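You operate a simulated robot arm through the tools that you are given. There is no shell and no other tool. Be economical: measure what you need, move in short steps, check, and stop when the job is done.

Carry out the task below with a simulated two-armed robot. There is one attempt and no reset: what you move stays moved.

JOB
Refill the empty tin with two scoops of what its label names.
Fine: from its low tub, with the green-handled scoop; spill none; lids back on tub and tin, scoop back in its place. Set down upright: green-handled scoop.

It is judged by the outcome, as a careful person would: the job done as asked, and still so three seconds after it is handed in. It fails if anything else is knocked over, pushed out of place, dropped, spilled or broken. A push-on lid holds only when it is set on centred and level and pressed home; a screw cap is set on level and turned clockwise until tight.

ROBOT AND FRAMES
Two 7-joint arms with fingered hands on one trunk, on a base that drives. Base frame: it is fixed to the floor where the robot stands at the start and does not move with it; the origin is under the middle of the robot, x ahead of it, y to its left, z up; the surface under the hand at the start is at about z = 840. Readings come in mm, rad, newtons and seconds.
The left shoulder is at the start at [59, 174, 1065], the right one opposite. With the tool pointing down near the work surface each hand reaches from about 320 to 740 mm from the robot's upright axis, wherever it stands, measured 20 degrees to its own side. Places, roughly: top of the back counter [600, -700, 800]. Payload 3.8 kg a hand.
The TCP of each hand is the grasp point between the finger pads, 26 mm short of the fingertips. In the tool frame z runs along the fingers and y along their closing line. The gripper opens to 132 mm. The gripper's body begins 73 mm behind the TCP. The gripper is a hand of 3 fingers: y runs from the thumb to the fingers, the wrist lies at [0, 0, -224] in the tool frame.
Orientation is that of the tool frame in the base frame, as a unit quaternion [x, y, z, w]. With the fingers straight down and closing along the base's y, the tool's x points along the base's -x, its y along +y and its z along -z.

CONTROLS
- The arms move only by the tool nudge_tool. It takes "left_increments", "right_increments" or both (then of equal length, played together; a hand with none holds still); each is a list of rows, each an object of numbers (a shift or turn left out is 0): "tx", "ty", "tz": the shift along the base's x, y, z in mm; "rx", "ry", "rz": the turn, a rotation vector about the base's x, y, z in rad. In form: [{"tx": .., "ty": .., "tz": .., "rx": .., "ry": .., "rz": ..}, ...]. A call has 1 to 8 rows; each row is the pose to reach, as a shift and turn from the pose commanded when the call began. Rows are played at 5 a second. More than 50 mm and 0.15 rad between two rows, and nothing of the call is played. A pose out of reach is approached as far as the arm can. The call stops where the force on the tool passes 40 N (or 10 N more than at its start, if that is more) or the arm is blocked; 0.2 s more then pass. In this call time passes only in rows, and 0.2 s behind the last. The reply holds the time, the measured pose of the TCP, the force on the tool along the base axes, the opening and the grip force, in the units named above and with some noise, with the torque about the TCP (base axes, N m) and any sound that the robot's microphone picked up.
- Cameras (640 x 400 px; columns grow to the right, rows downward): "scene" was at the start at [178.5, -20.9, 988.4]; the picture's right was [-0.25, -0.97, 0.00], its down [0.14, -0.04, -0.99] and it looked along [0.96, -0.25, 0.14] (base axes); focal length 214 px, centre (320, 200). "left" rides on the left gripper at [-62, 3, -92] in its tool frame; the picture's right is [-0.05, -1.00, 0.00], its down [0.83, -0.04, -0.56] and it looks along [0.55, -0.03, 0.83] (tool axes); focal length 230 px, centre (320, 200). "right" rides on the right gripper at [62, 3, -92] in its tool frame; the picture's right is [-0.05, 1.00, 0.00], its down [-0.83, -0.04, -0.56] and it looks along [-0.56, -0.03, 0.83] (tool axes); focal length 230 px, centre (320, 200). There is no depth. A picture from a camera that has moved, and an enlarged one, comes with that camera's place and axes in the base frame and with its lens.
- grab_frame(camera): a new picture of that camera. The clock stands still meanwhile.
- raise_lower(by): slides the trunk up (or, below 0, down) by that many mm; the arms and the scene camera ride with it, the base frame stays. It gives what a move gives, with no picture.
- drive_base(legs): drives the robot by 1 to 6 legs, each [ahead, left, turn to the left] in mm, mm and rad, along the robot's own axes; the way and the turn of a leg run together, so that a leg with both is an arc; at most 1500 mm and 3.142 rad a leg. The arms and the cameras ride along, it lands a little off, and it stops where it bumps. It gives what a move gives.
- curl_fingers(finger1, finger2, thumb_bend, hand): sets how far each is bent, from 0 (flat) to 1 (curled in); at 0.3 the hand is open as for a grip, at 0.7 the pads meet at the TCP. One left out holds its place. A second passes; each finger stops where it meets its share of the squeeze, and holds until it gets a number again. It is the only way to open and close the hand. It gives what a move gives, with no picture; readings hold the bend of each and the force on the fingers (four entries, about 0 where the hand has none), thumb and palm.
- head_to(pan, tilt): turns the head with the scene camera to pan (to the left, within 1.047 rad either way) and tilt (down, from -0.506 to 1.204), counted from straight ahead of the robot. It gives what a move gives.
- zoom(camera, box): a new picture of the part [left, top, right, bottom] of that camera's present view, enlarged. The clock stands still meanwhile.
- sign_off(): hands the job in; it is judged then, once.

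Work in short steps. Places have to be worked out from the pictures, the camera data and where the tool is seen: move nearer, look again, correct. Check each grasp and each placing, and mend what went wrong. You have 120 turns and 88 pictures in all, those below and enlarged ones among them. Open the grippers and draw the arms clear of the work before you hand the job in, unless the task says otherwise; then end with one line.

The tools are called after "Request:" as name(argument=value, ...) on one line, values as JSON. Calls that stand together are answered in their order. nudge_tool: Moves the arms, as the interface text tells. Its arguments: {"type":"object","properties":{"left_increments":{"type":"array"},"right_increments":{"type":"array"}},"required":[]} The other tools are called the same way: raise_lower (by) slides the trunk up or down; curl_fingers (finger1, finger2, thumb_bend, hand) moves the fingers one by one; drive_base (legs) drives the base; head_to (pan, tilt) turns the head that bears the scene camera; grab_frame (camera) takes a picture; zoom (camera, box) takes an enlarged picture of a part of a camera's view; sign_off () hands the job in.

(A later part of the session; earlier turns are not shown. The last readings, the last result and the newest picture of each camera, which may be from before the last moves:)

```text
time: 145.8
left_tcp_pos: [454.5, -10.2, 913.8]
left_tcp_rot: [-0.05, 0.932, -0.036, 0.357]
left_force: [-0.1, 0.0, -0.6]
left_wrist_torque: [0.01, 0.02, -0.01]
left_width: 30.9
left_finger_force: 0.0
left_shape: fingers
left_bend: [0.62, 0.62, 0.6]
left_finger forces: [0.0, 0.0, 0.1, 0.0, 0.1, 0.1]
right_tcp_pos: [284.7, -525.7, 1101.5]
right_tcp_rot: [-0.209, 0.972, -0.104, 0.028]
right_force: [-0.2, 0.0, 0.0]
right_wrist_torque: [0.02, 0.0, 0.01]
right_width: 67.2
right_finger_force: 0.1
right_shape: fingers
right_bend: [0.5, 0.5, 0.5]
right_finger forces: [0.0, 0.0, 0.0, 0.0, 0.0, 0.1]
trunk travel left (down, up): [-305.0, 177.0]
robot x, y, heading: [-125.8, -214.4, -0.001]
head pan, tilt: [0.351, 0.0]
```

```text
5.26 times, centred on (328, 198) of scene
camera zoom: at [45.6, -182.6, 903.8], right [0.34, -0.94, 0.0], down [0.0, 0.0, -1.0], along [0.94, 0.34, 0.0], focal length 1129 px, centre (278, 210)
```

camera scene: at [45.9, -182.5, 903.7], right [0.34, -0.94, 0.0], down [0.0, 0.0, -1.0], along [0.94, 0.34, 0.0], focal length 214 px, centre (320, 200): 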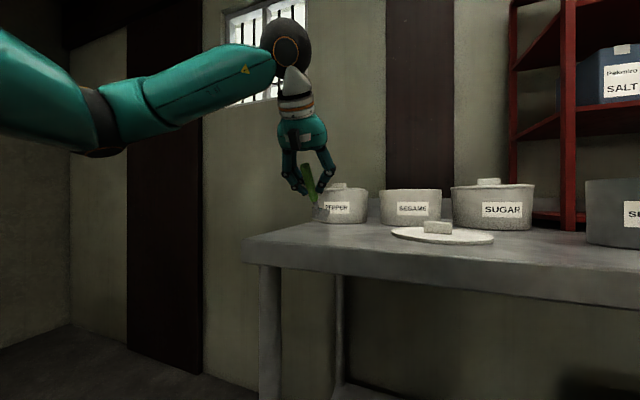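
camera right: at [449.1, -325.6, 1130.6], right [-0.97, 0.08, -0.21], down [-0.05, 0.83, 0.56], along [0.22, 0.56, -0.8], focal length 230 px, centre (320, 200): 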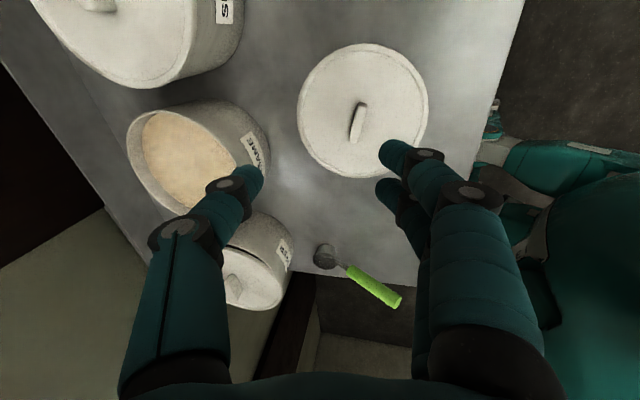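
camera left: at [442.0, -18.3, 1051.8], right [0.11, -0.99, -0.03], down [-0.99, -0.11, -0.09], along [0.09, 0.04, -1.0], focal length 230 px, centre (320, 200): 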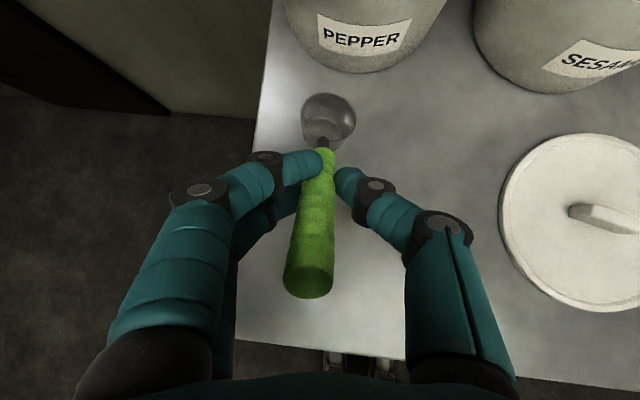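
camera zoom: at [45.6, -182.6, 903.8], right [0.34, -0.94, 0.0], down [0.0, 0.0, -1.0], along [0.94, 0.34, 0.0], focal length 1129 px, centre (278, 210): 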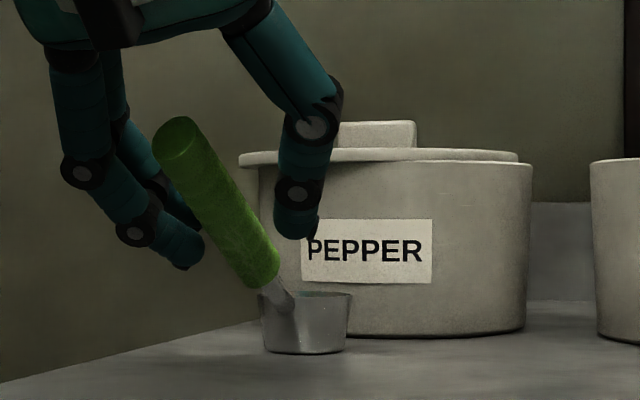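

The scoop stands upright on its own in its place. I open fully and back the hand out along its axis.

Request:
curl_fingers(hand="left", finger1=0.35, finger2=0.35, thumb_bend=0.35)

Request:
nudge_tool(left_increments=[{"tx": -20, "ty": 1, "tz": 22}, {"tx": -45, "ty": 2, "tz": 45}, {"tx": -72, "ty": 3, "tz": 75}, {"tx": -90, "ty": 4, "tz": 110}, {"tx": -90, "ty": 4, "tz": 150}])

Request:
grab_frame(camera="left")

```text
time: 146.8
left_tcp_pos: [453.4, -10.0, 915.7]
left_tcp_rot: [-0.051, 0.932, -0.036, 0.357]
left_force: [0.4, 0.6, -0.3]
left_wrist_torque: [0.03, 0.02, 0.03]
left_width: 117.5
left_finger_force: 0.0
left_shape: fingers
left_bend: [0.35, 0.35, 0.35]
left_finger forces: [0.0, 0.1, 0.0, 0.1, 0.1, 0.0]
right_tcp_pos: [284.8, -526.6, 1100.7]
right_tcp_rot: [-0.209, 0.972, -0.105, 0.027]
right_force: [0.1, 0.0, 0.0]
right_wrist_torque: [-0.02, -0.02, 0.03]
right_width: 67.2
right_finger_force: 0.0
right_shape: fingers
right_bend: [0.5, 0.5, 0.5]
right_finger forces: [0.1, 0.0, 0.1, 0.0, 0.0, 0.1]
trunk travel left (down, up): [-305.0, 177.0]
robot x, y, heading: [-126.2, -212.9, -0.001]
head pan, tilt: [0.351, 0.0]
```

```text
time: 147.9
left_tcp_pos: [363.1, -5.1, 1065.2]
left_tcp_rot: [-0.05, 0.932, -0.036, 0.357]
left_force: [0.2, -0.2, 0.1]
left_wrist_torque: [0.02, -0.03, 0.01]
left_width: 117.6
left_finger_force: 0.1
left_shape: fingers
left_bend: [0.35, 0.35, 0.35]
left_finger forces: [0.0, 0.0, 0.1, 0.0, 0.1, 0.0]
right_tcp_pos: [286.4, -526.4, 1100.6]
right_tcp_rot: [-0.209, 0.972, -0.105, 0.027]
right_force: [-0.6, 0.3, -0.1]
right_wrist_torque: [0.0, 0.01, -0.01]
right_width: 67.1
right_finger_force: 0.1
right_shape: fingers
right_bend: [0.5, 0.5, 0.5]
right_finger forces: [0.1, 0.0, 0.0, 0.1, 0.1, 0.0]
trunk travel left (down, up): [-305.0, 177.0]
robot x, y, heading: [-124.6, -214.6, -0.001]
head pan, tilt: [0.351, 0.0]
```

```text
17 pictures are left
camera left: at [345.5, 6.5, 1174.4], right [0.11, -0.98, 0.14], down [-0.98, -0.13, -0.13], along [0.15, -0.12, -0.98], focal length 230 px, centre (320, 200)
```

left: 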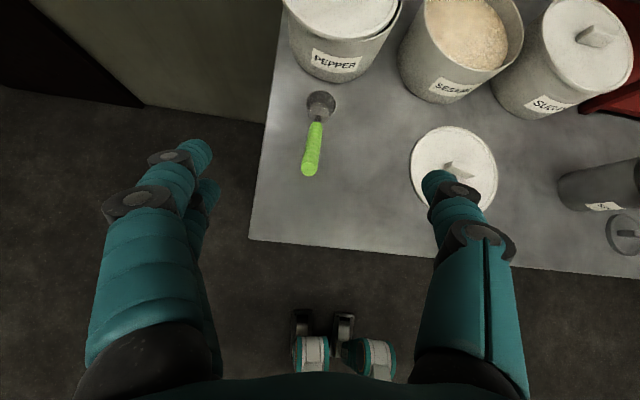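

The scoop is back in its place and upright. Now the tub lid: I drive to where I lifted it from, (60,48), which puts the right hand above the lid, and turn that hand back to 90° yaw.

Request:
drive_base(legs=[[185, 262, 0]])

Request:
nudge_tool(right_increments=[{"tz": -10, "rz": 0.14}, {"tz": -20, "rz": 0.28}, {"tz": -30, "rz": 0.42}, {"tz": -40, "rz": 0.56}, {"tz": -50, "rz": 0.7}, {"tz": -60, "rz": 0.84}, {"tz": -70, "rz": 0.98}, {"tz": -80, "rz": 1.12}])

Request:
grab_frame(camera="right")

```text
time: 150.8
left_tcp_pos: [551.2, 253.7, 1065.9]
left_tcp_rot: [-0.05, 0.932, -0.037, 0.357]
left_force: [0.6, -0.3, -0.8]
left_wrist_torque: [0.02, 0.04, 0.03]
left_width: 117.5
left_finger_force: 0.0
left_shape: fingers
left_bend: [0.35, 0.35, 0.35]
left_finger forces: [0.0, 0.0, 0.0, 0.0, 0.0, 0.0]
right_tcp_pos: [472.8, -267.2, 1101.1]
right_tcp_rot: [-0.207, 0.972, -0.105, 0.026]
right_force: [0.5, 0.5, -0.3]
right_wrist_torque: [-0.01, 0.0, 0.0]
right_width: 67.6
right_finger_force: 0.1
right_shape: fingers
right_bend: [0.5, 0.5, 0.5]
right_finger forces: [0.1, 0.0, 0.0, 0.1, 0.0, 0.0]
trunk travel left (down, up): [-305.0, 177.0]
robot x, y, heading: [59.0, 45.5, 0.002]
head pan, tilt: [0.351, 0.0]
```

```text
time: 152.7
left_tcp_pos: [551.5, 253.2, 1065.5]
left_tcp_rot: [-0.05, 0.932, -0.036, 0.358]
left_force: [-0.1, 0.2, -0.4]
left_wrist_torque: [-0.04, -0.01, 0.01]
left_width: 117.9
left_finger_force: 0.0
left_shape: fingers
left_bend: [0.35, 0.35, 0.35]
left_finger forces: [0.1, 0.0, 0.1, 0.0, 0.1, 0.0]
right_tcp_pos: [471.7, -267.1, 1020.7]
right_tcp_rot: [-0.693, 0.712, -0.075, 0.078]
right_force: [0.0, -0.5, 0.2]
right_wrist_torque: [-0.04, 0.0, 0.02]
right_width: 67.3
right_finger_force: 0.1
right_shape: fingers
right_bend: [0.5, 0.5, 0.5]
right_finger forces: [0.1, 0.0, 0.1, 0.0, 0.0, 0.0]
trunk travel left (down, up): [-305.0, 177.0]
robot x, y, heading: [60.0, 45.9, 0.001]
head pan, tilt: [0.351, 0.0]
```

```text
16 pictures are left
camera right: at [446.3, -327.6, 1110.0], right [-0.97, 0.08, -0.21], down [-0.06, 0.83, 0.56], along [0.22, 0.55, -0.8], focal length 230 px, centre (320, 200)
```

right: 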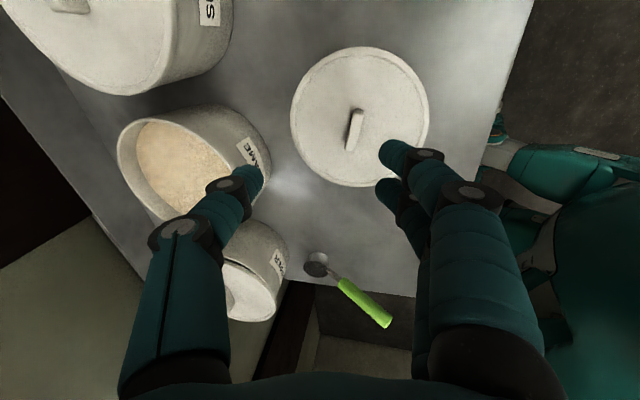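

The lid hasn't moved since I released it at TCP (473,-264,877), so I return there with the fingers pre-set and close on the bar.

Request:
curl_fingers(hand="right", finger1=0.57, finger2=0.57, thumb_bend=0.56)

Request:
nudge_tool(right_increments=[{"tx": 1, "ty": 2, "tz": -45}, {"tx": 1, "ty": 3, "tz": -90}, {"tx": 1, "ty": 5, "tz": -125}, {"tx": 1, "ty": 5, "tz": -138}, {"tx": 1, "ty": 5, "tz": -143}])

Request:
curl_fingers(hand="right", finger1=0.7, finger2=0.7, thumb_bend=0.7)

Request:
grab_frame(camera="right")

```text
time: 153.7
left_tcp_pos: [551.6, 255.0, 1065.9]
left_tcp_rot: [-0.049, 0.932, -0.037, 0.357]
left_force: [0.6, 0.3, -0.3]
left_wrist_torque: [0.02, -0.03, -0.01]
left_width: 117.6
left_finger_force: 0.0
left_shape: fingers
left_bend: [0.35, 0.35, 0.35]
left_finger forces: [0.0, 0.1, 0.0, 0.0, 0.0, 0.1]
right_tcp_pos: [471.8, -267.1, 1021.6]
right_tcp_rot: [-0.692, 0.714, -0.074, 0.078]
right_force: [0.0, 0.5, 1.0]
right_wrist_torque: [-0.02, 0.0, -0.01]
right_width: 48.7
right_finger_force: 0.0
right_shape: fingers
right_bend: [0.56, 0.56, 0.56]
right_finger forces: [0.0, 0.0, 0.0, 0.1, 0.1, 0.0]
trunk travel left (down, up): [-305.0, 177.0]
robot x, y, heading: [61.9, 46.3, 0.0]
head pan, tilt: [0.351, 0.0]
```

```text
time: 154.9
left_tcp_pos: [550.8, 255.3, 1066.3]
left_tcp_rot: [-0.049, 0.932, -0.037, 0.358]
left_force: [-0.4, -0.4, -0.7]
left_wrist_torque: [0.0, 0.01, -0.06]
left_width: 117.9
left_finger_force: 0.0
left_shape: fingers
left_bend: [0.35, 0.35, 0.35]
left_finger forces: [0.1, 0.0, 0.1, 0.0, 0.0, 0.1]
right_tcp_pos: [474.3, -260.0, 883.6]
right_tcp_rot: [-0.692, 0.712, -0.08, 0.083]
right_force: [-6.3, 0.2, 27.8]
right_wrist_torque: [-0.02, 0.83, -0.04]
right_width: 45.8
right_finger_force: 13.8
right_shape: fingers
right_bend: [0.61, 0.6, 0.56]
right_finger forces: [15.5, 11.9, 0.0, 0.0, 0.0, 0.1]
trunk travel left (down, up): [-305.0, 177.0]
robot x, y, heading: [60.2, 49.8, -0.008]
head pan, tilt: [0.351, 0.0]
stopped in row 5 (right hand): the force on the tool passed its limit at 42 N (the readings are from after the stop); the commanded pose is now the measured one
```

```text
time: 155.9
left_tcp_pos: [551.8, 253.8, 1066.2]
left_tcp_rot: [-0.049, 0.932, -0.037, 0.358]
left_force: [0.6, 0.7, 0.4]
left_wrist_torque: [0.0, 0.02, 0.01]
left_width: 117.6
left_finger_force: 0.1
left_shape: fingers
left_bend: [0.35, 0.35, 0.35]
left_finger forces: [0.0, 0.1, 0.1, 0.0, 0.0, 0.0]
right_tcp_pos: [474.2, -261.7, 881.2]
right_tcp_rot: [-0.693, 0.713, -0.078, 0.08]
right_force: [-0.2, 0.4, -1.1]
right_wrist_torque: [0.01, 0.04, 0.04]
right_width: 12.4
right_finger_force: 3.4
right_shape: fingers
right_bend: [0.68, 0.69, 0.68]
right_finger forces: [2.0, 1.6, 0.0, 0.0, 3.4, 0.0]
trunk travel left (down, up): [-305.0, 177.0]
robot x, y, heading: [59.8, 46.4, -0.009]
head pan, tilt: [0.351, 0.0]
```

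```text
15 pictures are left
camera right: at [446.3, -321.9, 969.9], right [-0.97, 0.08, -0.22], down [-0.06, 0.83, 0.56], along [0.23, 0.55, -0.8], focal length 230 px, centre (320, 200)
```

right: 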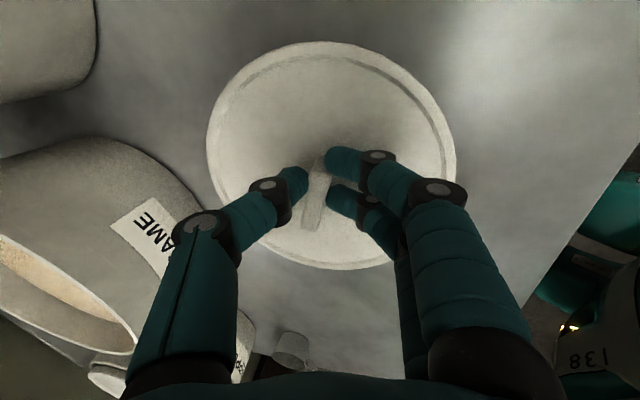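

The bar is gripped as before. I tighten, lift, and carry the lid over the tub, aiming for TCP (660,-220).

Request:
curl_fingers(hand="right", finger1=0.78, finger2=0.78, thumb_bend=0.78)

Request:
nudge_tool(right_increments=[{"tz": 20}, {"tz": 60}, {"tx": 5, "tz": 105}, {"tx": 40, "ty": 8, "tz": 130}, {"tx": 80, "ty": 16, "tz": 130}, {"tx": 120, "ty": 26, "tz": 127}, {"tx": 155, "ty": 35, "tz": 120}, {"tx": 186, "ty": 42, "tz": 112}])

Request:
nudge_tool(left_increments=[{"ty": -45}, {"ty": -90}, {"ty": -135}, {"ty": -170}])

Request:
grab_frame(camera="left")

Request:
grab_frame(camera="right")

```text
time: 156.9
left_tcp_pos: [551.7, 254.5, 1065.5]
left_tcp_rot: [-0.05, 0.932, -0.037, 0.358]
left_force: [-0.8, -0.4, -0.4]
left_wrist_torque: [-0.01, 0.0, 0.02]
left_width: 117.7
left_finger_force: 0.1
left_shape: fingers
left_bend: [0.35, 0.35, 0.35]
left_finger forces: [0.0, 0.0, 0.0, 0.0, 0.0, 0.0]
right_tcp_pos: [472.5, -260.6, 881.0]
right_tcp_rot: [-0.692, 0.713, -0.078, 0.081]
right_force: [-0.2, 0.4, -1.2]
right_wrist_torque: [0.01, -0.01, -0.03]
right_width: 6.2
right_finger_force: 17.2
right_shape: fingers
right_bend: [0.75, 0.74, 0.7]
right_finger forces: [7.8, 10.9, 0.0, 0.1, 14.9, 0.0]
trunk travel left (down, up): [-305.0, 177.0]
robot x, y, heading: [61.4, 43.2, -0.007]
head pan, tilt: [0.351, 0.0]
```

```text
time: 158.7
left_tcp_pos: [552.4, 254.0, 1065.0]
left_tcp_rot: [-0.049, 0.932, -0.037, 0.358]
left_force: [1.0, -0.5, -0.6]
left_wrist_torque: [-0.03, 0.03, -0.01]
left_width: 117.7
left_finger_force: 0.1
left_shape: fingers
left_bend: [0.35, 0.35, 0.35]
left_finger forces: [0.1, 0.1, 0.0, 0.0, 0.1, 0.0]
right_tcp_pos: [657.7, -221.8, 991.8]
right_tcp_rot: [-0.692, 0.713, -0.078, 0.08]
right_force: [-0.2, 0.2, -0.5]
right_wrist_torque: [-0.03, -0.01, -0.02]
right_width: 5.8
right_finger_force: 17.3
right_shape: fingers
right_bend: [0.75, 0.74, 0.7]
right_finger forces: [7.5, 11.2, 0.1, 0.0, 14.5, 0.0]
trunk travel left (down, up): [-305.0, 177.0]
robot x, y, heading: [62.7, 45.7, -0.01]
head pan, tilt: [0.351, 0.0]
```

```text
time: 159.7
left_tcp_pos: [552.0, 82.5, 1067.5]
left_tcp_rot: [-0.048, 0.932, -0.037, 0.358]
left_force: [0.7, -0.9, -0.3]
left_wrist_torque: [-0.02, -0.01, 0.0]
left_width: 117.7
left_finger_force: 0.1
left_shape: fingers
left_bend: [0.35, 0.35, 0.35]
left_finger forces: [0.0, 0.0, 0.0, 0.0, 0.0, 0.0]
right_tcp_pos: [658.8, -223.3, 992.2]
right_tcp_rot: [-0.692, 0.713, -0.077, 0.081]
right_force: [-0.4, -0.5, -0.4]
right_wrist_torque: [0.02, 0.02, -0.02]
right_width: 5.8
right_finger_force: 16.5
right_shape: fingers
right_bend: [0.75, 0.74, 0.7]
right_finger forces: [7.5, 11.1, 0.0, 0.1, 14.5, 0.0]
trunk travel left (down, up): [-305.0, 177.0]
robot x, y, heading: [62.3, 45.6, -0.005]
head pan, tilt: [0.351, 0.0]
```

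```text
14 pictures are left
camera left: at [533.4, 96.1, 1175.5], right [0.1, -0.98, 0.14], down [-0.98, -0.12, -0.13], along [0.15, -0.12, -0.98], focal length 230 px, centre (320, 200)
```

left: 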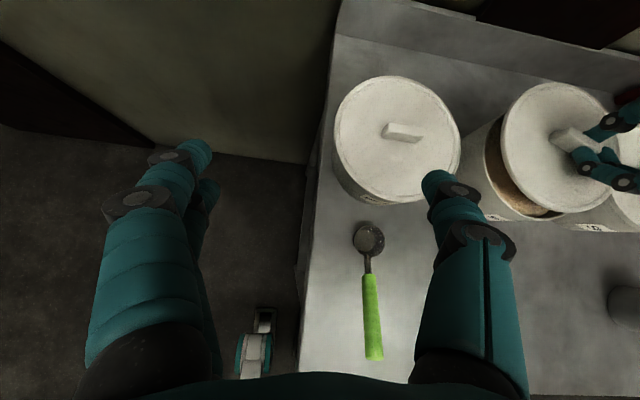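

```text
13 pictures are left
camera right: at [631.5, -282.2, 1081.2], right [-0.97, 0.08, -0.22], down [-0.06, 0.83, 0.56], along [0.23, 0.55, -0.8], focal length 230 px, centre (320, 200)
```

right: 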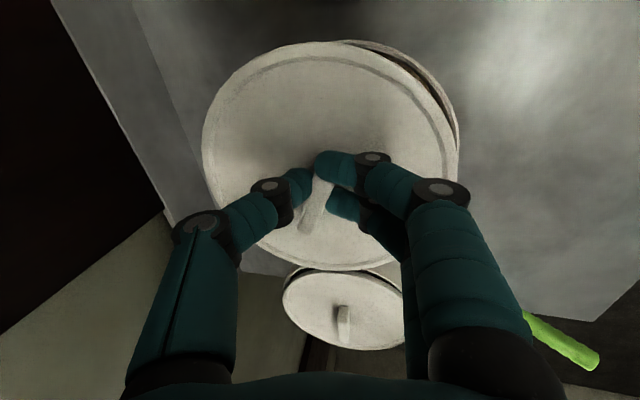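

From the right view I judge the tub centre at (662,-207) and the lid centre near (667,-207). I shift 4 mm back and lower to near contact.

Request:
nudge_tool(right_increments=[{"tx": -4, "tz": -8}, {"tx": -4, "tz": -14}, {"tx": -4, "tz": -17}])

Request:
grab_frame(camera="right")

```text
time: 160.5
left_tcp_pos: [551.3, 84.7, 1067.2]
left_tcp_rot: [-0.05, 0.932, -0.037, 0.357]
left_force: [-1.4, -0.4, -0.1]
left_wrist_torque: [0.01, 0.0, 0.01]
left_width: 117.8
left_finger_force: 0.1
left_shape: fingers
left_bend: [0.35, 0.35, 0.35]
left_finger forces: [0.0, 0.0, 0.0, 0.0, 0.0, 0.0]
right_tcp_pos: [654.1, -221.4, 975.7]
right_tcp_rot: [-0.692, 0.713, -0.079, 0.081]
right_force: [0.3, -0.3, -1.4]
right_wrist_torque: [-0.01, 0.0, 0.02]
right_width: 5.7
right_finger_force: 16.4
right_shape: fingers
right_bend: [0.75, 0.74, 0.7]
right_finger forces: [7.5, 11.2, 0.0, 0.0, 14.5, 0.0]
trunk travel left (down, up): [-305.0, 177.0]
robot x, y, heading: [60.8, 47.6, -0.008]
head pan, tilt: [0.351, 0.0]
```

```text
12 pictures are left
camera right: at [627.7, -281.1, 1064.3], right [-0.97, 0.08, -0.22], down [-0.06, 0.83, 0.56], along [0.23, 0.55, -0.8], focal length 230 px, centre (320, 200)
```

right: 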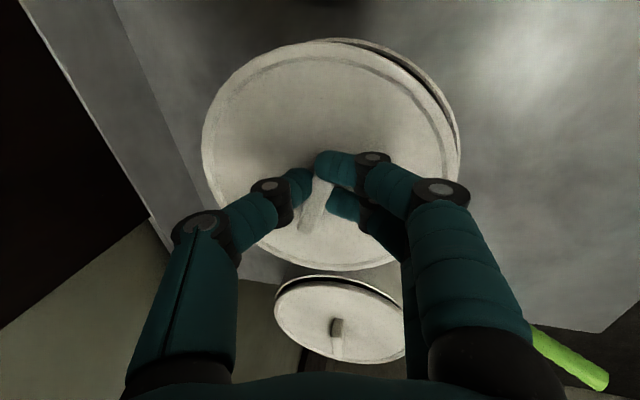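

A crescent of tub rim still shows on the robot side. By projection the lid is about 8–9 mm too far in x, so I shift back and look again.

Request:
nudge_tool(right_increments=[{"tx": -4, "ty": -1}, {"tx": -8, "ty": -2}])

Request:
zoom(camera="right", box=[180, 20, 500, 290])

```text
time: 161.1
left_tcp_pos: [551.6, 84.6, 1066.3]
left_tcp_rot: [-0.05, 0.932, -0.036, 0.357]
left_force: [0.0, -1.1, 0.5]
left_wrist_torque: [0.0, -0.02, 0.0]
left_width: 117.7
left_finger_force: 0.0
left_shape: fingers
left_bend: [0.35, 0.35, 0.35]
left_finger forces: [0.0, 0.0, 0.0, 0.0, 0.0, 0.0]
right_tcp_pos: [647.0, -223.2, 976.5]
right_tcp_rot: [-0.692, 0.713, -0.078, 0.081]
right_force: [0.2, -0.1, -0.6]
right_wrist_torque: [0.02, -0.01, 0.02]
right_width: 5.9
right_finger_force: 16.4
right_shape: fingers
right_bend: [0.75, 0.74, 0.7]
right_finger forces: [7.6, 11.2, 0.1, 0.0, 14.5, 0.0]
trunk travel left (down, up): [-305.0, 177.0]
robot x, y, heading: [61.4, 49.6, -0.001]
head pan, tilt: [0.351, 0.0]
```

```text
1.48 times, centred on (340, 155) of right
camera zoom: at [619.9, -283.1, 1065.3], right [-0.97, 0.08, -0.22], down [-0.06, 0.83, 0.56], along [0.23, 0.55, -0.8], focal length 341 px, centre (290, 267)
```

zoom: 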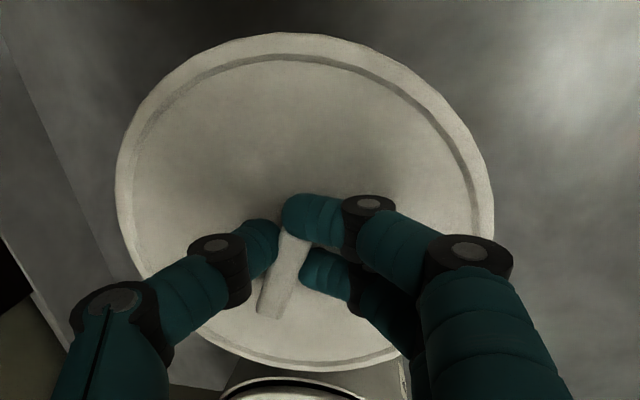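

The rim is now hidden all round, as it should be when centred. I lower gently until it meets the tub.

Request:
nudge_tool(right_increments=[{"tz": -4}, {"tz": -8}, {"tz": -11}, {"tz": -14}])

Request:
head_to(pan=-0.5, tilt=0.0)

Request:
grab_frame(camera="scene")

```text
time: 162.1
left_tcp_pos: [550.9, 85.0, 1067.9]
left_tcp_rot: [-0.049, 0.932, -0.037, 0.357]
left_force: [-0.8, 0.1, -0.3]
left_wrist_torque: [0.0, 0.03, -0.03]
left_width: 117.7
left_finger_force: 0.1
left_shape: fingers
left_bend: [0.35, 0.35, 0.35]
left_finger forces: [0.0, 0.0, 0.0, 0.1, 0.0, 0.0]
right_tcp_pos: [646.3, -222.7, 963.4]
right_tcp_rot: [-0.691, 0.713, -0.08, 0.082]
right_force: [1.7, -4.5, 7.0]
right_wrist_torque: [-0.02, 0.02, -0.05]
right_width: 6.1
right_finger_force: 20.0
right_shape: fingers
right_bend: [0.76, 0.75, 0.7]
right_finger forces: [10.3, 12.0, 0.1, 0.0, 17.2, 0.1]
trunk travel left (down, up): [-305.0, 177.0]
robot x, y, heading: [60.0, 51.8, -0.007]
head pan, tilt: [0.351, 0.0]
heard: snap
```

```text
time: 163.3
left_tcp_pos: [551.1, 84.4, 1067.6]
left_tcp_rot: [-0.049, 0.932, -0.037, 0.359]
left_force: [-0.1, -0.1, 0.1]
left_wrist_torque: [0.02, 0.02, 0.0]
left_width: 117.6
left_finger_force: 0.1
left_shape: fingers
left_bend: [0.35, 0.35, 0.35]
left_finger forces: [0.0, 0.0, 0.0, 0.1, 0.0, 0.1]
right_tcp_pos: [646.9, -223.0, 963.3]
right_tcp_rot: [-0.692, 0.713, -0.079, 0.082]
right_force: [2.9, -8.0, 12.5]
right_wrist_torque: [-0.1, -0.07, -0.1]
right_width: 6.1
right_finger_force: 20.4
right_shape: fingers
right_bend: [0.76, 0.75, 0.71]
right_finger forces: [12.3, 10.8, 0.0, 0.0, 18.4, 0.0]
trunk travel left (down, up): [-305.0, 177.0]
robot x, y, heading: [60.8, 45.6, -0.008]
head pan, tilt: [-0.499, 0.0]
```

```text
10 pictures are left
camera scene: at [227.1, 3.9, 903.9], right [-0.48, -0.88, 0.0], down [0.0, 0.0, -1.0], along [0.88, -0.48, 0.0], focal length 214 px, centre (320, 200)
```

scene: 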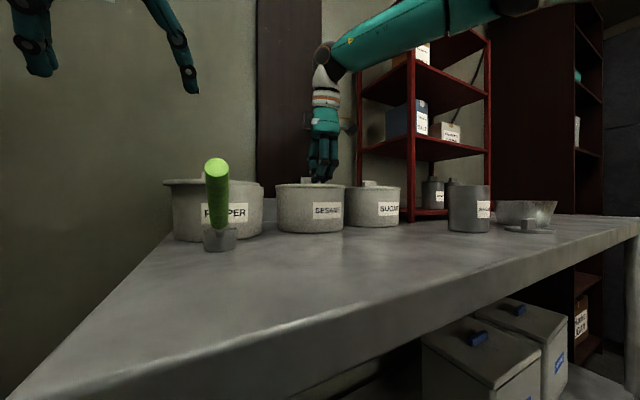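

A snap: the sesame lid is seated. I release, rise and step back; next is pepper's lid, 176 mm to the left, so I drive left to bring the same hand over it.

Request:
curl_fingers(hand="right", finger1=0.5, finger2=0.5, thumb_bend=0.5)

Request:
nudge_tool(right_increments=[{"tz": 15}, {"tx": -8, "tz": 35}, {"tx": -25, "tz": 60}, {"tx": -40, "tz": 75}])

Request:
drive_base(legs=[[0, 178, 0]])

Request:
grab_frame(camera="right")

```text
time: 164.3
left_tcp_pos: [551.0, 84.2, 1067.7]
left_tcp_rot: [-0.049, 0.932, -0.037, 0.357]
left_force: [-0.4, 0.3, 0.3]
left_wrist_torque: [0.01, 0.02, 0.01]
left_width: 117.6
left_finger_force: 0.0
left_shape: fingers
left_bend: [0.35, 0.35, 0.35]
left_finger forces: [0.0, 0.0, 0.0, 0.0, 0.1, 0.1]
right_tcp_pos: [647.4, -221.2, 962.1]
right_tcp_rot: [-0.692, 0.713, -0.079, 0.082]
right_force: [7.0, 0.3, 19.6]
right_wrist_torque: [-0.03, -0.12, 0.02]
right_width: 40.6
right_finger_force: 9.6
right_shape: fingers
right_bend: [0.73, 0.73, 0.5]
right_finger forces: [9.7, 9.9, 0.0, 0.0, 0.1, 0.1]
trunk travel left (down, up): [-305.0, 177.0]
robot x, y, heading: [63.5, 46.4, -0.003]
head pan, tilt: [-0.499, 0.0]
```

```text
time: 165.3
left_tcp_pos: [550.3, 83.7, 1066.5]
left_tcp_rot: [-0.05, 0.932, -0.037, 0.358]
left_force: [0.3, -1.1, 0.2]
left_wrist_torque: [0.01, -0.02, -0.02]
left_width: 117.7
left_finger_force: 0.2
left_shape: fingers
left_bend: [0.35, 0.35, 0.35]
left_finger forces: [0.0, 0.0, 0.0, 0.1, 0.0, 0.1]
right_tcp_pos: [606.8, -223.6, 1037.8]
right_tcp_rot: [-0.693, 0.712, -0.078, 0.08]
right_force: [0.4, 0.6, 0.0]
right_wrist_torque: [0.02, 0.02, 0.06]
right_width: 67.2
right_finger_force: 0.2
right_shape: fingers
right_bend: [0.5, 0.5, 0.5]
right_finger forces: [0.0, 0.0, 0.0, 0.0, 0.0, 0.0]
trunk travel left (down, up): [-305.0, 177.0]
robot x, y, heading: [61.7, 45.5, -0.004]
head pan, tilt: [-0.499, 0.0]
```

```text
time: 167.5
left_tcp_pos: [552.7, 265.2, 1066.8]
left_tcp_rot: [-0.05, 0.932, -0.036, 0.357]
left_force: [0.5, -0.2, -0.8]
left_wrist_torque: [-0.02, -0.02, -0.03]
left_width: 117.7
left_finger_force: 0.1
left_shape: fingers
left_bend: [0.35, 0.35, 0.35]
left_finger forces: [0.0, 0.0, 0.0, 0.0, 0.1, 0.0]
right_tcp_pos: [607.1, -43.0, 1036.3]
right_tcp_rot: [-0.692, 0.713, -0.078, 0.081]
right_force: [0.5, -0.7, 0.5]
right_wrist_torque: [-0.02, -0.01, 0.0]
right_width: 67.3
right_finger_force: 0.1
right_shape: fingers
right_bend: [0.5, 0.5, 0.5]
right_finger forces: [0.0, 0.1, 0.0, 0.0, 0.0, 0.0]
trunk travel left (down, up): [-305.0, 177.0]
robot x, y, heading: [61.0, 231.2, -0.001]
head pan, tilt: [-0.499, 0.0]
```

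```text
9 pictures are left
camera right: at [581.5, -102.8, 1125.9], right [-0.97, 0.08, -0.22], down [-0.06, 0.83, 0.56], along [0.23, 0.55, -0.8], focal length 230 px, centre (320, 200)
```

right: 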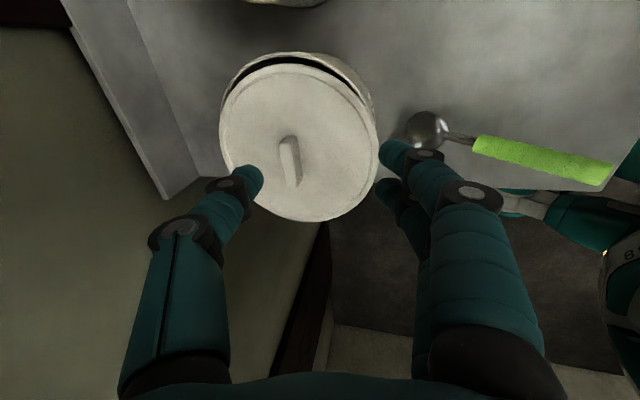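

Pepper's lid is shifted about 9 mm toward +y, with its knob near (656,-22). I pre-set the fingers and come down around its bar.

Request:
curl_fingers(hand="right", finger1=0.55, finger2=0.55, thumb_bend=0.55)

Request:
nudge_tool(right_increments=[{"tx": 15, "ty": 4, "tz": -22}, {"tx": 35, "ty": 8, "tz": -40}, {"tx": 52, "ty": 12, "tz": -48}, {"tx": 52, "ty": 12, "tz": -54}])

Request:
grab_frame(camera="right")

```text
time: 168.5
left_tcp_pos: [553.1, 264.5, 1067.6]
left_tcp_rot: [-0.05, 0.932, -0.037, 0.357]
left_force: [0.4, 0.3, 0.3]
left_wrist_torque: [0.05, 0.0, 0.02]
left_width: 117.7
left_finger_force: 0.1
left_shape: fingers
left_bend: [0.35, 0.35, 0.35]
left_finger forces: [0.0, 0.0, 0.0, 0.0, 0.0, 0.0]
right_tcp_pos: [608.9, -43.2, 1037.5]
right_tcp_rot: [-0.692, 0.713, -0.079, 0.081]
right_force: [0.0, 0.0, -0.3]
right_wrist_torque: [0.02, -0.02, 0.01]
right_width: 51.8
right_finger_force: 0.1
right_shape: fingers
right_bend: [0.55, 0.55, 0.55]
right_finger forces: [0.1, 0.0, 0.2, 0.0, 0.0, 0.0]
trunk travel left (down, up): [-305.0, 177.0]
robot x, y, heading: [58.1, 227.8, -0.005]
head pan, tilt: [-0.499, 0.0]
```

```text
time: 169.5
left_tcp_pos: [551.5, 264.2, 1067.1]
left_tcp_rot: [-0.049, 0.932, -0.038, 0.358]
left_force: [0.0, 0.1, -0.8]
left_wrist_torque: [0.01, -0.03, -0.01]
left_width: 117.8
left_finger_force: 0.1
left_shape: fingers
left_bend: [0.35, 0.35, 0.35]
left_finger forces: [0.1, 0.0, 0.0, 0.0, 0.1, 0.0]
right_tcp_pos: [659.5, -30.6, 983.1]
right_tcp_rot: [-0.692, 0.713, -0.078, 0.081]
right_force: [-0.3, 0.3, -0.2]
right_wrist_torque: [0.0, 0.01, 0.0]
right_width: 51.8
right_finger_force: 0.1
right_shape: fingers
right_bend: [0.55, 0.55, 0.55]
right_finger forces: [0.0, 0.0, 0.1, 0.1, 0.0, 0.0]
trunk travel left (down, up): [-305.0, 177.0]
robot x, y, heading: [62.7, 231.6, 0.003]
head pan, tilt: [-0.499, 0.0]
```

```text
8 pictures are left
camera right: at [633.3, -91.0, 1072.2], right [-0.97, 0.08, -0.22], down [-0.06, 0.83, 0.56], along [0.23, 0.55, -0.8], focal length 230 px, centre (320, 200)
```

right: 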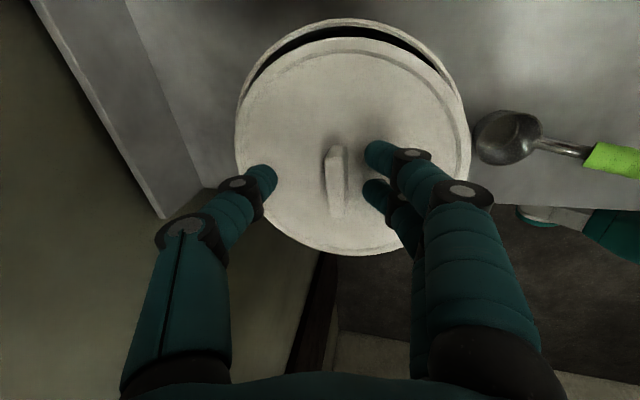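

The bar is about 8 mm nearer than the hand's centre, so I shift back, lower and grip.

Request:
nudge_tool(right_increments=[{"tx": -8, "tz": -3}, {"tx": -8, "tz": -8}, {"tx": -8, "tz": -11}])

Request:
curl_fingers(hand="right", finger1=0.7, finger2=0.7, thumb_bend=0.7)

Request:
curl_fingers(hand="right", finger1=0.77, finger2=0.77, thumb_bend=0.77)

```text
time: 170.3
left_tcp_pos: [550.4, 263.7, 1068.5]
left_tcp_rot: [-0.049, 0.932, -0.038, 0.358]
left_force: [0.2, -0.7, 0.2]
left_wrist_torque: [0.02, -0.02, -0.03]
left_width: 117.9
left_finger_force: 0.1
left_shape: fingers
left_bend: [0.35, 0.35, 0.35]
left_finger forces: [0.0, 0.0, 0.0, 0.1, 0.0, 0.0]
right_tcp_pos: [651.4, -30.4, 974.5]
right_tcp_rot: [-0.692, 0.713, -0.079, 0.083]
right_force: [-2.7, -2.6, 13.3]
right_wrist_torque: [-0.13, 0.46, 0.0]
right_width: 50.2
right_finger_force: 7.2
right_shape: fingers
right_bend: [0.57, 0.56, 0.55]
right_finger forces: [7.9, 5.4, 0.0, 0.1, 0.0, 0.0]
trunk travel left (down, up): [-305.0, 177.0]
robot x, y, heading: [62.5, 227.4, -0.003]
head pan, tilt: [-0.499, 0.0]
```

```text
time: 171.3
left_tcp_pos: [552.2, 264.7, 1066.8]
left_tcp_rot: [-0.05, 0.932, -0.037, 0.357]
left_force: [0.4, 0.0, 0.5]
left_wrist_torque: [-0.02, 0.03, -0.02]
left_width: 117.8
left_finger_force: 0.1
left_shape: fingers
left_bend: [0.35, 0.35, 0.35]
left_finger forces: [0.0, 0.0, 0.0, 0.0, 0.0, 0.1]
right_tcp_pos: [652.9, -30.6, 971.8]
right_tcp_rot: [-0.692, 0.713, -0.078, 0.081]
right_force: [-0.6, -0.1, 0.1]
right_wrist_torque: [-0.02, 0.02, 0.01]
right_width: 12.9
right_finger_force: 3.6
right_shape: fingers
right_bend: [0.68, 0.67, 0.68]
right_finger forces: [1.8, 1.8, 0.0, 0.0, 3.7, 0.0]
trunk travel left (down, up): [-305.0, 177.0]
robot x, y, heading: [60.4, 226.7, 0.0]
head pan, tilt: [-0.499, 0.0]
```

```text
time: 172.3
left_tcp_pos: [552.3, 264.8, 1066.3]
left_tcp_rot: [-0.05, 0.932, -0.037, 0.357]
left_force: [0.7, -0.5, 0.3]
left_wrist_torque: [0.01, 0.01, 0.0]
left_width: 117.8
left_finger_force: 0.1
left_shape: fingers
left_bend: [0.35, 0.35, 0.35]
left_finger forces: [0.0, 0.1, 0.1, 0.0, 0.0, 0.1]
right_tcp_pos: [650.7, -30.4, 971.9]
right_tcp_rot: [-0.692, 0.713, -0.078, 0.081]
right_force: [0.3, 1.4, -0.2]
right_wrist_torque: [0.01, 0.04, -0.02]
right_width: 10.7
right_finger_force: 15.0
right_shape: fingers
right_bend: [0.73, 0.73, 0.69]
right_finger forces: [7.1, 7.7, 0.1, 0.0, 15.5, 0.0]
trunk travel left (down, up): [-305.0, 177.0]
robot x, y, heading: [60.8, 231.8, -0.01]
head pan, tilt: [-0.499, 0.0]
```

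Gripped with 15 N. I lift 8 mm, shift the lid by about (+3,-9), and check against the rim.

Request:
nudge_tool(right_increments=[{"tz": 4}, {"tz": 8}, {"tx": 1, "ty": -4, "tz": 8}, {"tx": 3, "ty": -9, "tz": 8}])

Request:
grab_frame(camera="right")

```text
time: 173.3
left_tcp_pos: [552.3, 264.1, 1067.4]
left_tcp_rot: [-0.049, 0.932, -0.037, 0.358]
left_force: [0.1, 0.7, -0.2]
left_wrist_torque: [-0.02, -0.03, 0.04]
left_width: 117.8
left_finger_force: 0.1
left_shape: fingers
left_bend: [0.35, 0.35, 0.35]
left_finger forces: [0.0, 0.1, 0.0, 0.0, 0.0, 0.0]
right_tcp_pos: [654.9, -39.2, 979.0]
right_tcp_rot: [-0.692, 0.713, -0.078, 0.08]
right_force: [0.0, -0.8, -1.1]
right_wrist_torque: [0.02, 0.01, 0.01]
right_width: 10.3
right_finger_force: 15.3
right_shape: fingers
right_bend: [0.73, 0.73, 0.69]
right_finger forces: [7.2, 7.6, 0.1, 0.0, 15.5, 0.0]
trunk travel left (down, up): [-305.0, 177.0]
robot x, y, heading: [61.5, 228.4, -0.008]
head pan, tilt: [-0.499, 0.0]
```

```text
7 pictures are left
camera right: at [628.7, -99.4, 1068.0], right [-0.97, 0.08, -0.22], down [-0.06, 0.83, 0.56], along [0.23, 0.55, -0.8], focal length 230 px, centre (320, 200)
```

right: 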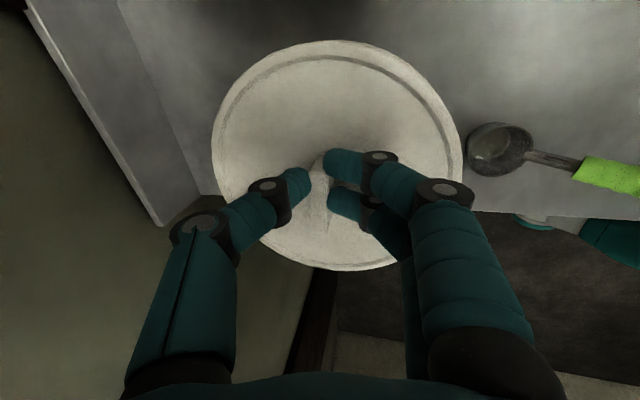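

The rim is hidden all round, as with the sesame lid. I press down.

Request:
nudge_tool(right_increments=[{"tz": -5}, {"tz": -9}, {"tz": -13}, {"tz": -16}])

```text
time: 174.3
left_tcp_pos: [550.9, 264.1, 1068.1]
left_tcp_rot: [-0.048, 0.932, -0.038, 0.358]
left_force: [0.6, -0.6, 0.1]
left_wrist_torque: [-0.01, 0.01, -0.01]
left_width: 118.0
left_finger_force: 0.0
left_shape: fingers
left_bend: [0.35, 0.35, 0.35]
left_finger forces: [0.0, 0.0, 0.0, 0.0, 0.1, 0.0]
right_tcp_pos: [654.7, -40.8, 966.5]
right_tcp_rot: [-0.692, 0.713, -0.079, 0.083]
right_force: [-2.5, -5.1, 13.9]
right_wrist_torque: [-0.1, 0.06, -0.01]
right_width: 10.8
right_finger_force: 18.9
right_shape: fingers
right_bend: [0.74, 0.74, 0.71]
right_finger forces: [11.8, 8.8, 0.0, 0.1, 17.1, 0.0]
trunk travel left (down, up): [-305.0, 177.0]
robot x, y, heading: [63.5, 230.4, -0.004]
head pan, tilt: [-0.499, 0.0]
heard: snap
```

A second snap: pepper's lid is home again. I release, pull back, then drive right for the tin's lid.

Request:
curl_fingers(hand="right", finger1=0.5, finger2=0.5, thumb_bend=0.5)

Request:
nudge_tool(right_increments=[{"tz": 15}, {"tx": -8, "tz": 35}, {"tx": -25, "tz": 60}, {"tx": -50, "tz": 80}, {"tx": -85, "tz": 95, "ry": 0.07}, {"tx": -115, "tz": 100, "ry": 0.15}, {"tx": -120, "tz": 100, "ry": 0.22}])

Request:
drive_base(legs=[[-62, 0, 0], [0, -494, 0]])

Request:
grab_frame(camera="right")

```text
time: 175.3
left_tcp_pos: [550.5, 264.0, 1067.4]
left_tcp_rot: [-0.049, 0.932, -0.037, 0.358]
left_force: [0.4, -1.0, 0.1]
left_wrist_torque: [0.04, -0.02, 0.02]
left_width: 118.0
left_finger_force: 0.1
left_shape: fingers
left_bend: [0.35, 0.35, 0.35]
left_finger forces: [0.0, 0.0, 0.1, 0.0, 0.0, 0.0]
right_tcp_pos: [655.0, -37.5, 964.8]
right_tcp_rot: [-0.692, 0.713, -0.078, 0.082]
right_force: [7.5, -1.9, 20.3]
right_wrist_torque: [-0.13, -0.05, 0.05]
right_width: 42.3
right_finger_force: 10.0
right_shape: fingers
right_bend: [0.72, 0.72, 0.5]
right_finger forces: [10.1, 9.9, 0.1, 0.0, 0.0, 0.0]
trunk travel left (down, up): [-305.0, 177.0]
robot x, y, heading: [60.5, 226.6, -0.002]
head pan, tilt: [-0.499, 0.0]
```

```text
time: 176.9
left_tcp_pos: [552.8, 265.8, 1067.3]
left_tcp_rot: [-0.05, 0.932, -0.036, 0.357]
left_force: [-0.5, 0.5, 0.4]
left_wrist_torque: [-0.02, -0.01, -0.01]
left_width: 117.5
left_finger_force: 0.0
left_shape: fingers
left_bend: [0.35, 0.35, 0.35]
left_finger forces: [0.1, 0.0, 0.0, 0.1, 0.0, 0.0]
right_tcp_pos: [536.1, -40.8, 1063.2]
right_tcp_rot: [-0.696, 0.718, -0.001, 0.0]
right_force: [-0.2, 0.4, 0.1]
right_wrist_torque: [-0.01, 0.04, 0.0]
right_width: 67.5
right_finger_force: 0.2
right_shape: fingers
right_bend: [0.5, 0.5, 0.5]
right_finger forces: [0.1, 0.0, 0.1, 0.0, 0.0, 0.2]
trunk travel left (down, up): [-305.0, 177.0]
robot x, y, heading: [60.6, 227.8, -0.002]
head pan, tilt: [-0.499, 0.0]
```

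```text
time: 182.4
left_tcp_pos: [489.4, -238.6, 1067.2]
left_tcp_rot: [-0.048, 0.932, -0.037, 0.358]
left_force: [0.0, 0.3, -0.6]
left_wrist_torque: [-0.01, 0.0, 0.02]
left_width: 117.8
left_finger_force: 0.0
left_shape: fingers
left_bend: [0.35, 0.35, 0.35]
left_finger forces: [0.1, 0.0, 0.0, 0.1, 0.2, 0.0]
right_tcp_pos: [471.4, -541.0, 1063.6]
right_tcp_rot: [-0.696, 0.718, -0.002, 0.002]
right_force: [0.6, -0.3, -0.4]
right_wrist_torque: [0.01, -0.02, 0.01]
right_width: 67.5
right_finger_force: 0.0
right_shape: fingers
right_bend: [0.5, 0.5, 0.5]
right_finger forces: [0.1, 0.0, 0.0, 0.1, 0.0, 0.0]
trunk travel left (down, up): [-305.0, 177.0]
robot x, y, heading: [-1.1, -271.5, -0.002]
head pan, tilt: [-0.499, 0.0]
```

```text
6 pictures are left
camera right: at [465.2, -602.2, 1155.8], right [-1.0, 0.08, 0.0], down [0.07, 0.83, 0.56], along [0.05, 0.55, -0.83], focal length 230 px, centre (320, 200)
```

right: 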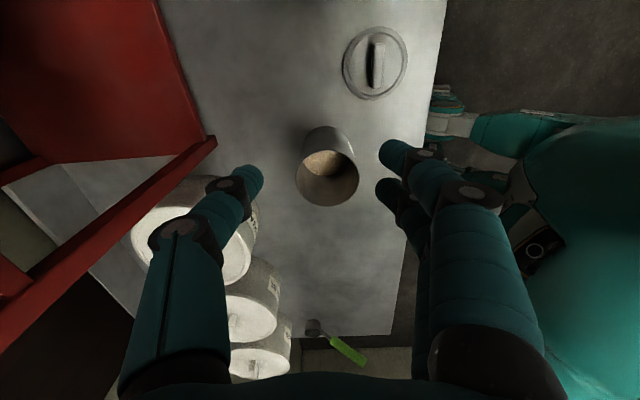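

The tin's lid bar is at about (403,-584) and the tin's centre at (467,-481). I pre-set the fingers and descend above the lid.

Request:
curl_fingers(hand="right", finger1=0.55, finger2=0.55, thumb_bend=0.55)

Request:
nudge_tool(right_increments=[{"tx": -20, "ty": -15, "tz": -35}, {"tx": -38, "ty": -28, "tz": -75}, {"tx": -56, "ty": -40, "tz": -115}, {"tx": -67, "ty": -48, "tz": -150}])

Request:
grab_frame(camera="right")

```text
time: 183.4
left_tcp_pos: [488.3, -238.4, 1065.9]
left_tcp_rot: [-0.049, 0.932, -0.037, 0.358]
left_force: [0.2, -0.6, 0.1]
left_wrist_torque: [0.02, 0.02, -0.01]
left_width: 117.7
left_finger_force: 0.0
left_shape: fingers
left_bend: [0.35, 0.35, 0.35]
left_finger forces: [0.1, 0.0, 0.0, 0.0, 0.0, 0.0]
right_tcp_pos: [471.9, -543.3, 1063.0]
right_tcp_rot: [-0.696, 0.718, -0.002, 0.002]
right_force: [0.5, 0.7, 0.7]
right_wrist_torque: [0.04, -0.01, -0.04]
right_width: 52.1
right_finger_force: 0.1
right_shape: fingers
right_bend: [0.55, 0.55, 0.55]
right_finger forces: [0.1, 0.0, 0.0, 0.0, 0.0, 0.0]
trunk travel left (down, up): [-305.0, 177.0]
robot x, y, heading: [-3.3, -275.1, -0.005]
head pan, tilt: [-0.499, 0.0]
```

```text
time: 184.4
left_tcp_pos: [489.7, -236.7, 1066.1]
left_tcp_rot: [-0.048, 0.932, -0.038, 0.357]
left_force: [0.5, 0.0, -0.7]
left_wrist_torque: [0.01, 0.0, -0.03]
left_width: 117.9
left_finger_force: 0.0
left_shape: fingers
left_bend: [0.35, 0.35, 0.35]
left_finger forces: [0.1, 0.0, 0.0, 0.0, 0.0, 0.0]
right_tcp_pos: [405.1, -591.6, 913.9]
right_tcp_rot: [-0.696, 0.718, -0.001, 0.003]
right_force: [0.4, -0.6, 0.6]
right_wrist_torque: [0.02, -0.03, -0.03]
right_width: 51.6
right_finger_force: 0.1
right_shape: fingers
right_bend: [0.55, 0.55, 0.55]
right_finger forces: [0.0, 0.0, 0.0, 0.0, 0.0, 0.1]
trunk travel left (down, up): [-305.0, 177.0]
robot x, y, heading: [-1.3, -272.6, -0.006]
head pan, tilt: [-0.499, 0.0]
```

```text
5 pictures are left
camera right: at [399.2, -651.6, 1006.2], right [-1.0, 0.08, -0.01], down [0.07, 0.83, 0.56], along [0.05, 0.55, -0.83], focal length 230 px, centre (320, 200)
```

right: 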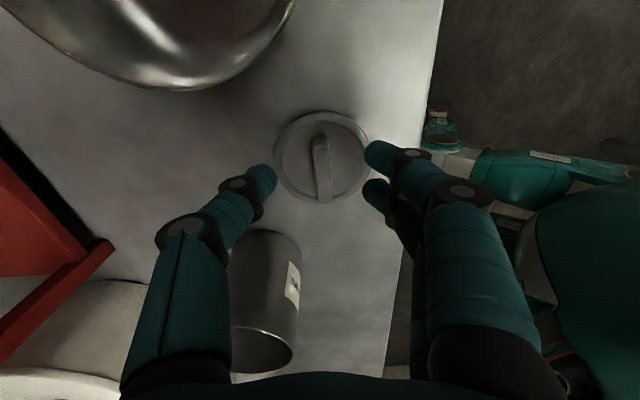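

Well centred over the bar. I lower to light contact, then close in two stages.

Request:
nudge_tool(right_increments=[{"tz": -16}, {"tz": -24}, {"tz": -28}, {"tz": -31}])

Request:
curl_fingers(hand="right", finger1=0.7, finger2=0.7, thumb_bend=0.7)

```text
time: 185.4
left_tcp_pos: [488.3, -238.1, 1067.5]
left_tcp_rot: [-0.048, 0.932, -0.038, 0.357]
left_force: [1.4, 0.0, 0.4]
left_wrist_torque: [-0.02, -0.03, -0.01]
left_width: 117.8
left_finger_force: 0.0
left_shape: fingers
left_bend: [0.35, 0.35, 0.35]
left_finger forces: [0.0, 0.0, 0.0, 0.0, 0.0, 0.1]
right_tcp_pos: [405.1, -589.8, 882.1]
right_tcp_rot: [-0.696, 0.718, -0.002, 0.002]
right_force: [0.8, 0.6, -0.1]
right_wrist_torque: [0.02, -0.03, 0.0]
right_width: 51.6
right_finger_force: 0.0
right_shape: fingers
right_bend: [0.55, 0.55, 0.55]
right_finger forces: [0.1, 0.0, 0.0, 0.0, 0.1, 0.0]
trunk travel left (down, up): [-305.0, 177.0]
robot x, y, heading: [-2.2, -273.0, -0.008]
head pan, tilt: [-0.499, 0.0]
```

```text
time: 186.4
left_tcp_pos: [487.8, -236.8, 1066.3]
left_tcp_rot: [-0.05, 0.932, -0.037, 0.357]
left_force: [-0.1, -0.2, -0.4]
left_wrist_torque: [0.0, 0.02, -0.03]
left_width: 117.8
left_finger_force: 0.2
left_shape: fingers
left_bend: [0.35, 0.35, 0.35]
left_finger forces: [0.0, 0.0, 0.0, 0.0, 0.0, 0.1]
right_tcp_pos: [405.3, -589.9, 882.5]
right_tcp_rot: [-0.695, 0.719, -0.002, 0.002]
right_force: [0.1, 0.0, 0.0]
right_wrist_torque: [0.0, -0.02, -0.03]
right_width: 13.0
right_finger_force: 4.1
right_shape: fingers
right_bend: [0.67, 0.67, 0.68]
right_finger forces: [1.9, 1.9, 0.1, 0.1, 3.8, 0.0]
trunk travel left (down, up): [-305.0, 177.0]
robot x, y, heading: [-1.3, -273.9, -0.006]
head pan, tilt: [-0.499, 0.0]
```

It grips the bar but perhaps high up. I open slightly, go 6 mm deeper, and close firmly.

Request:
curl_fingers(hand="right", finger1=0.59, finger2=0.59, thumb_bend=0.59)

Request:
nudge_tool(right_increments=[{"tz": -3}, {"tz": -6}])

Request:
curl_fingers(hand="right", finger1=0.7, finger2=0.7, thumb_bend=0.7)

Request:
curl_fingers(hand="right", finger1=0.77, finger2=0.77, thumb_bend=0.77)

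```text
time: 187.4
left_tcp_pos: [489.3, -237.1, 1067.0]
left_tcp_rot: [-0.049, 0.932, -0.037, 0.357]
left_force: [-0.1, 0.0, 0.6]
left_wrist_torque: [0.04, -0.01, -0.01]
left_width: 117.9
left_finger_force: 0.1
left_shape: fingers
left_bend: [0.35, 0.35, 0.35]
left_finger forces: [0.0, 0.0, 0.0, 0.0, 0.1, 0.1]
right_tcp_pos: [405.6, -589.3, 882.4]
right_tcp_rot: [-0.696, 0.718, -0.002, 0.001]
right_force: [-1.0, 0.2, 0.3]
right_wrist_torque: [0.0, -0.03, -0.04]
right_width: 37.5
right_finger_force: 0.0
right_shape: fingers
right_bend: [0.59, 0.59, 0.59]
right_finger forces: [0.0, 0.1, 0.1, 0.0, 0.0, 0.1]
trunk travel left (down, up): [-305.0, 177.0]
robot x, y, heading: [-4.2, -276.3, -0.009]
head pan, tilt: [-0.499, 0.0]
```

```text
time: 188.0
left_tcp_pos: [486.3, -237.2, 1067.2]
left_tcp_rot: [-0.048, 0.931, -0.039, 0.359]
left_force: [-0.3, -0.9, -0.8]
left_wrist_torque: [0.0, 0.01, 0.02]
left_width: 117.9
left_finger_force: 0.1
left_shape: fingers
left_bend: [0.35, 0.35, 0.35]
left_finger forces: [0.0, 0.1, 0.0, 0.0, 0.1, 0.0]
right_tcp_pos: [405.1, -590.7, 878.8]
right_tcp_rot: [-0.697, 0.717, -0.005, 0.004]
right_force: [-2.4, -4.0, 28.2]
right_wrist_torque: [-0.09, 0.37, 0.04]
right_width: 37.5
right_finger_force: 13.7
right_shape: fingers
right_bend: [0.61, 0.61, 0.59]
right_finger forces: [9.8, 10.4, 0.0, 0.0, 7.3, 0.1]
trunk travel left (down, up): [-305.0, 177.0]
robot x, y, heading: [0.1, -273.3, -0.005]
head pan, tilt: [-0.499, 0.0]
```

```text
time: 189.0
left_tcp_pos: [489.5, -236.8, 1066.9]
left_tcp_rot: [-0.049, 0.932, -0.036, 0.358]
left_force: [-0.1, 0.1, 0.6]
left_wrist_torque: [-0.01, 0.0, -0.01]
left_width: 117.7
left_finger_force: 0.0
left_shape: fingers
left_bend: [0.35, 0.35, 0.35]
left_finger forces: [0.0, 0.0, 0.0, 0.0, 0.0, 0.0]
right_tcp_pos: [405.5, -589.0, 875.2]
right_tcp_rot: [-0.696, 0.718, -0.002, 0.002]
right_force: [-1.6, 0.9, 2.6]
right_wrist_torque: [0.03, 0.02, -0.01]
right_width: 12.6
right_finger_force: 5.8
right_shape: fingers
right_bend: [0.68, 0.68, 0.69]
right_finger forces: [2.7, 2.9, 0.0, 0.1, 4.7, 0.0]
trunk travel left (down, up): [-305.0, 177.0]
robot x, y, heading: [-1.6, -275.7, -0.004]
head pan, tilt: [-0.499, 0.0]
```

```text
time: 190.0
left_tcp_pos: [488.7, -237.5, 1068.2]
left_tcp_rot: [-0.048, 0.932, -0.038, 0.357]
left_force: [-0.5, -0.3, 0.1]
left_wrist_torque: [0.01, 0.01, 0.0]
left_width: 117.6
left_finger_force: 0.1
left_shape: fingers
left_bend: [0.35, 0.35, 0.35]
left_finger forces: [0.1, 0.0, 0.0, 0.0, 0.1, 0.0]
right_tcp_pos: [405.6, -590.3, 876.4]
right_tcp_rot: [-0.696, 0.718, -0.003, 0.002]
right_force: [1.0, -0.5, 2.9]
right_wrist_torque: [-0.02, -0.22, -0.04]
right_width: 10.8
right_finger_force: 20.3
right_shape: fingers
right_bend: [0.73, 0.73, 0.7]
right_finger forces: [7.9, 8.0, 0.1, 0.0, 23.7, 0.0]
trunk travel left (down, up): [-305.0, 177.0]
robot x, y, heading: [0.9, -269.7, -0.002]
head pan, tilt: [-0.499, 0.0]
```

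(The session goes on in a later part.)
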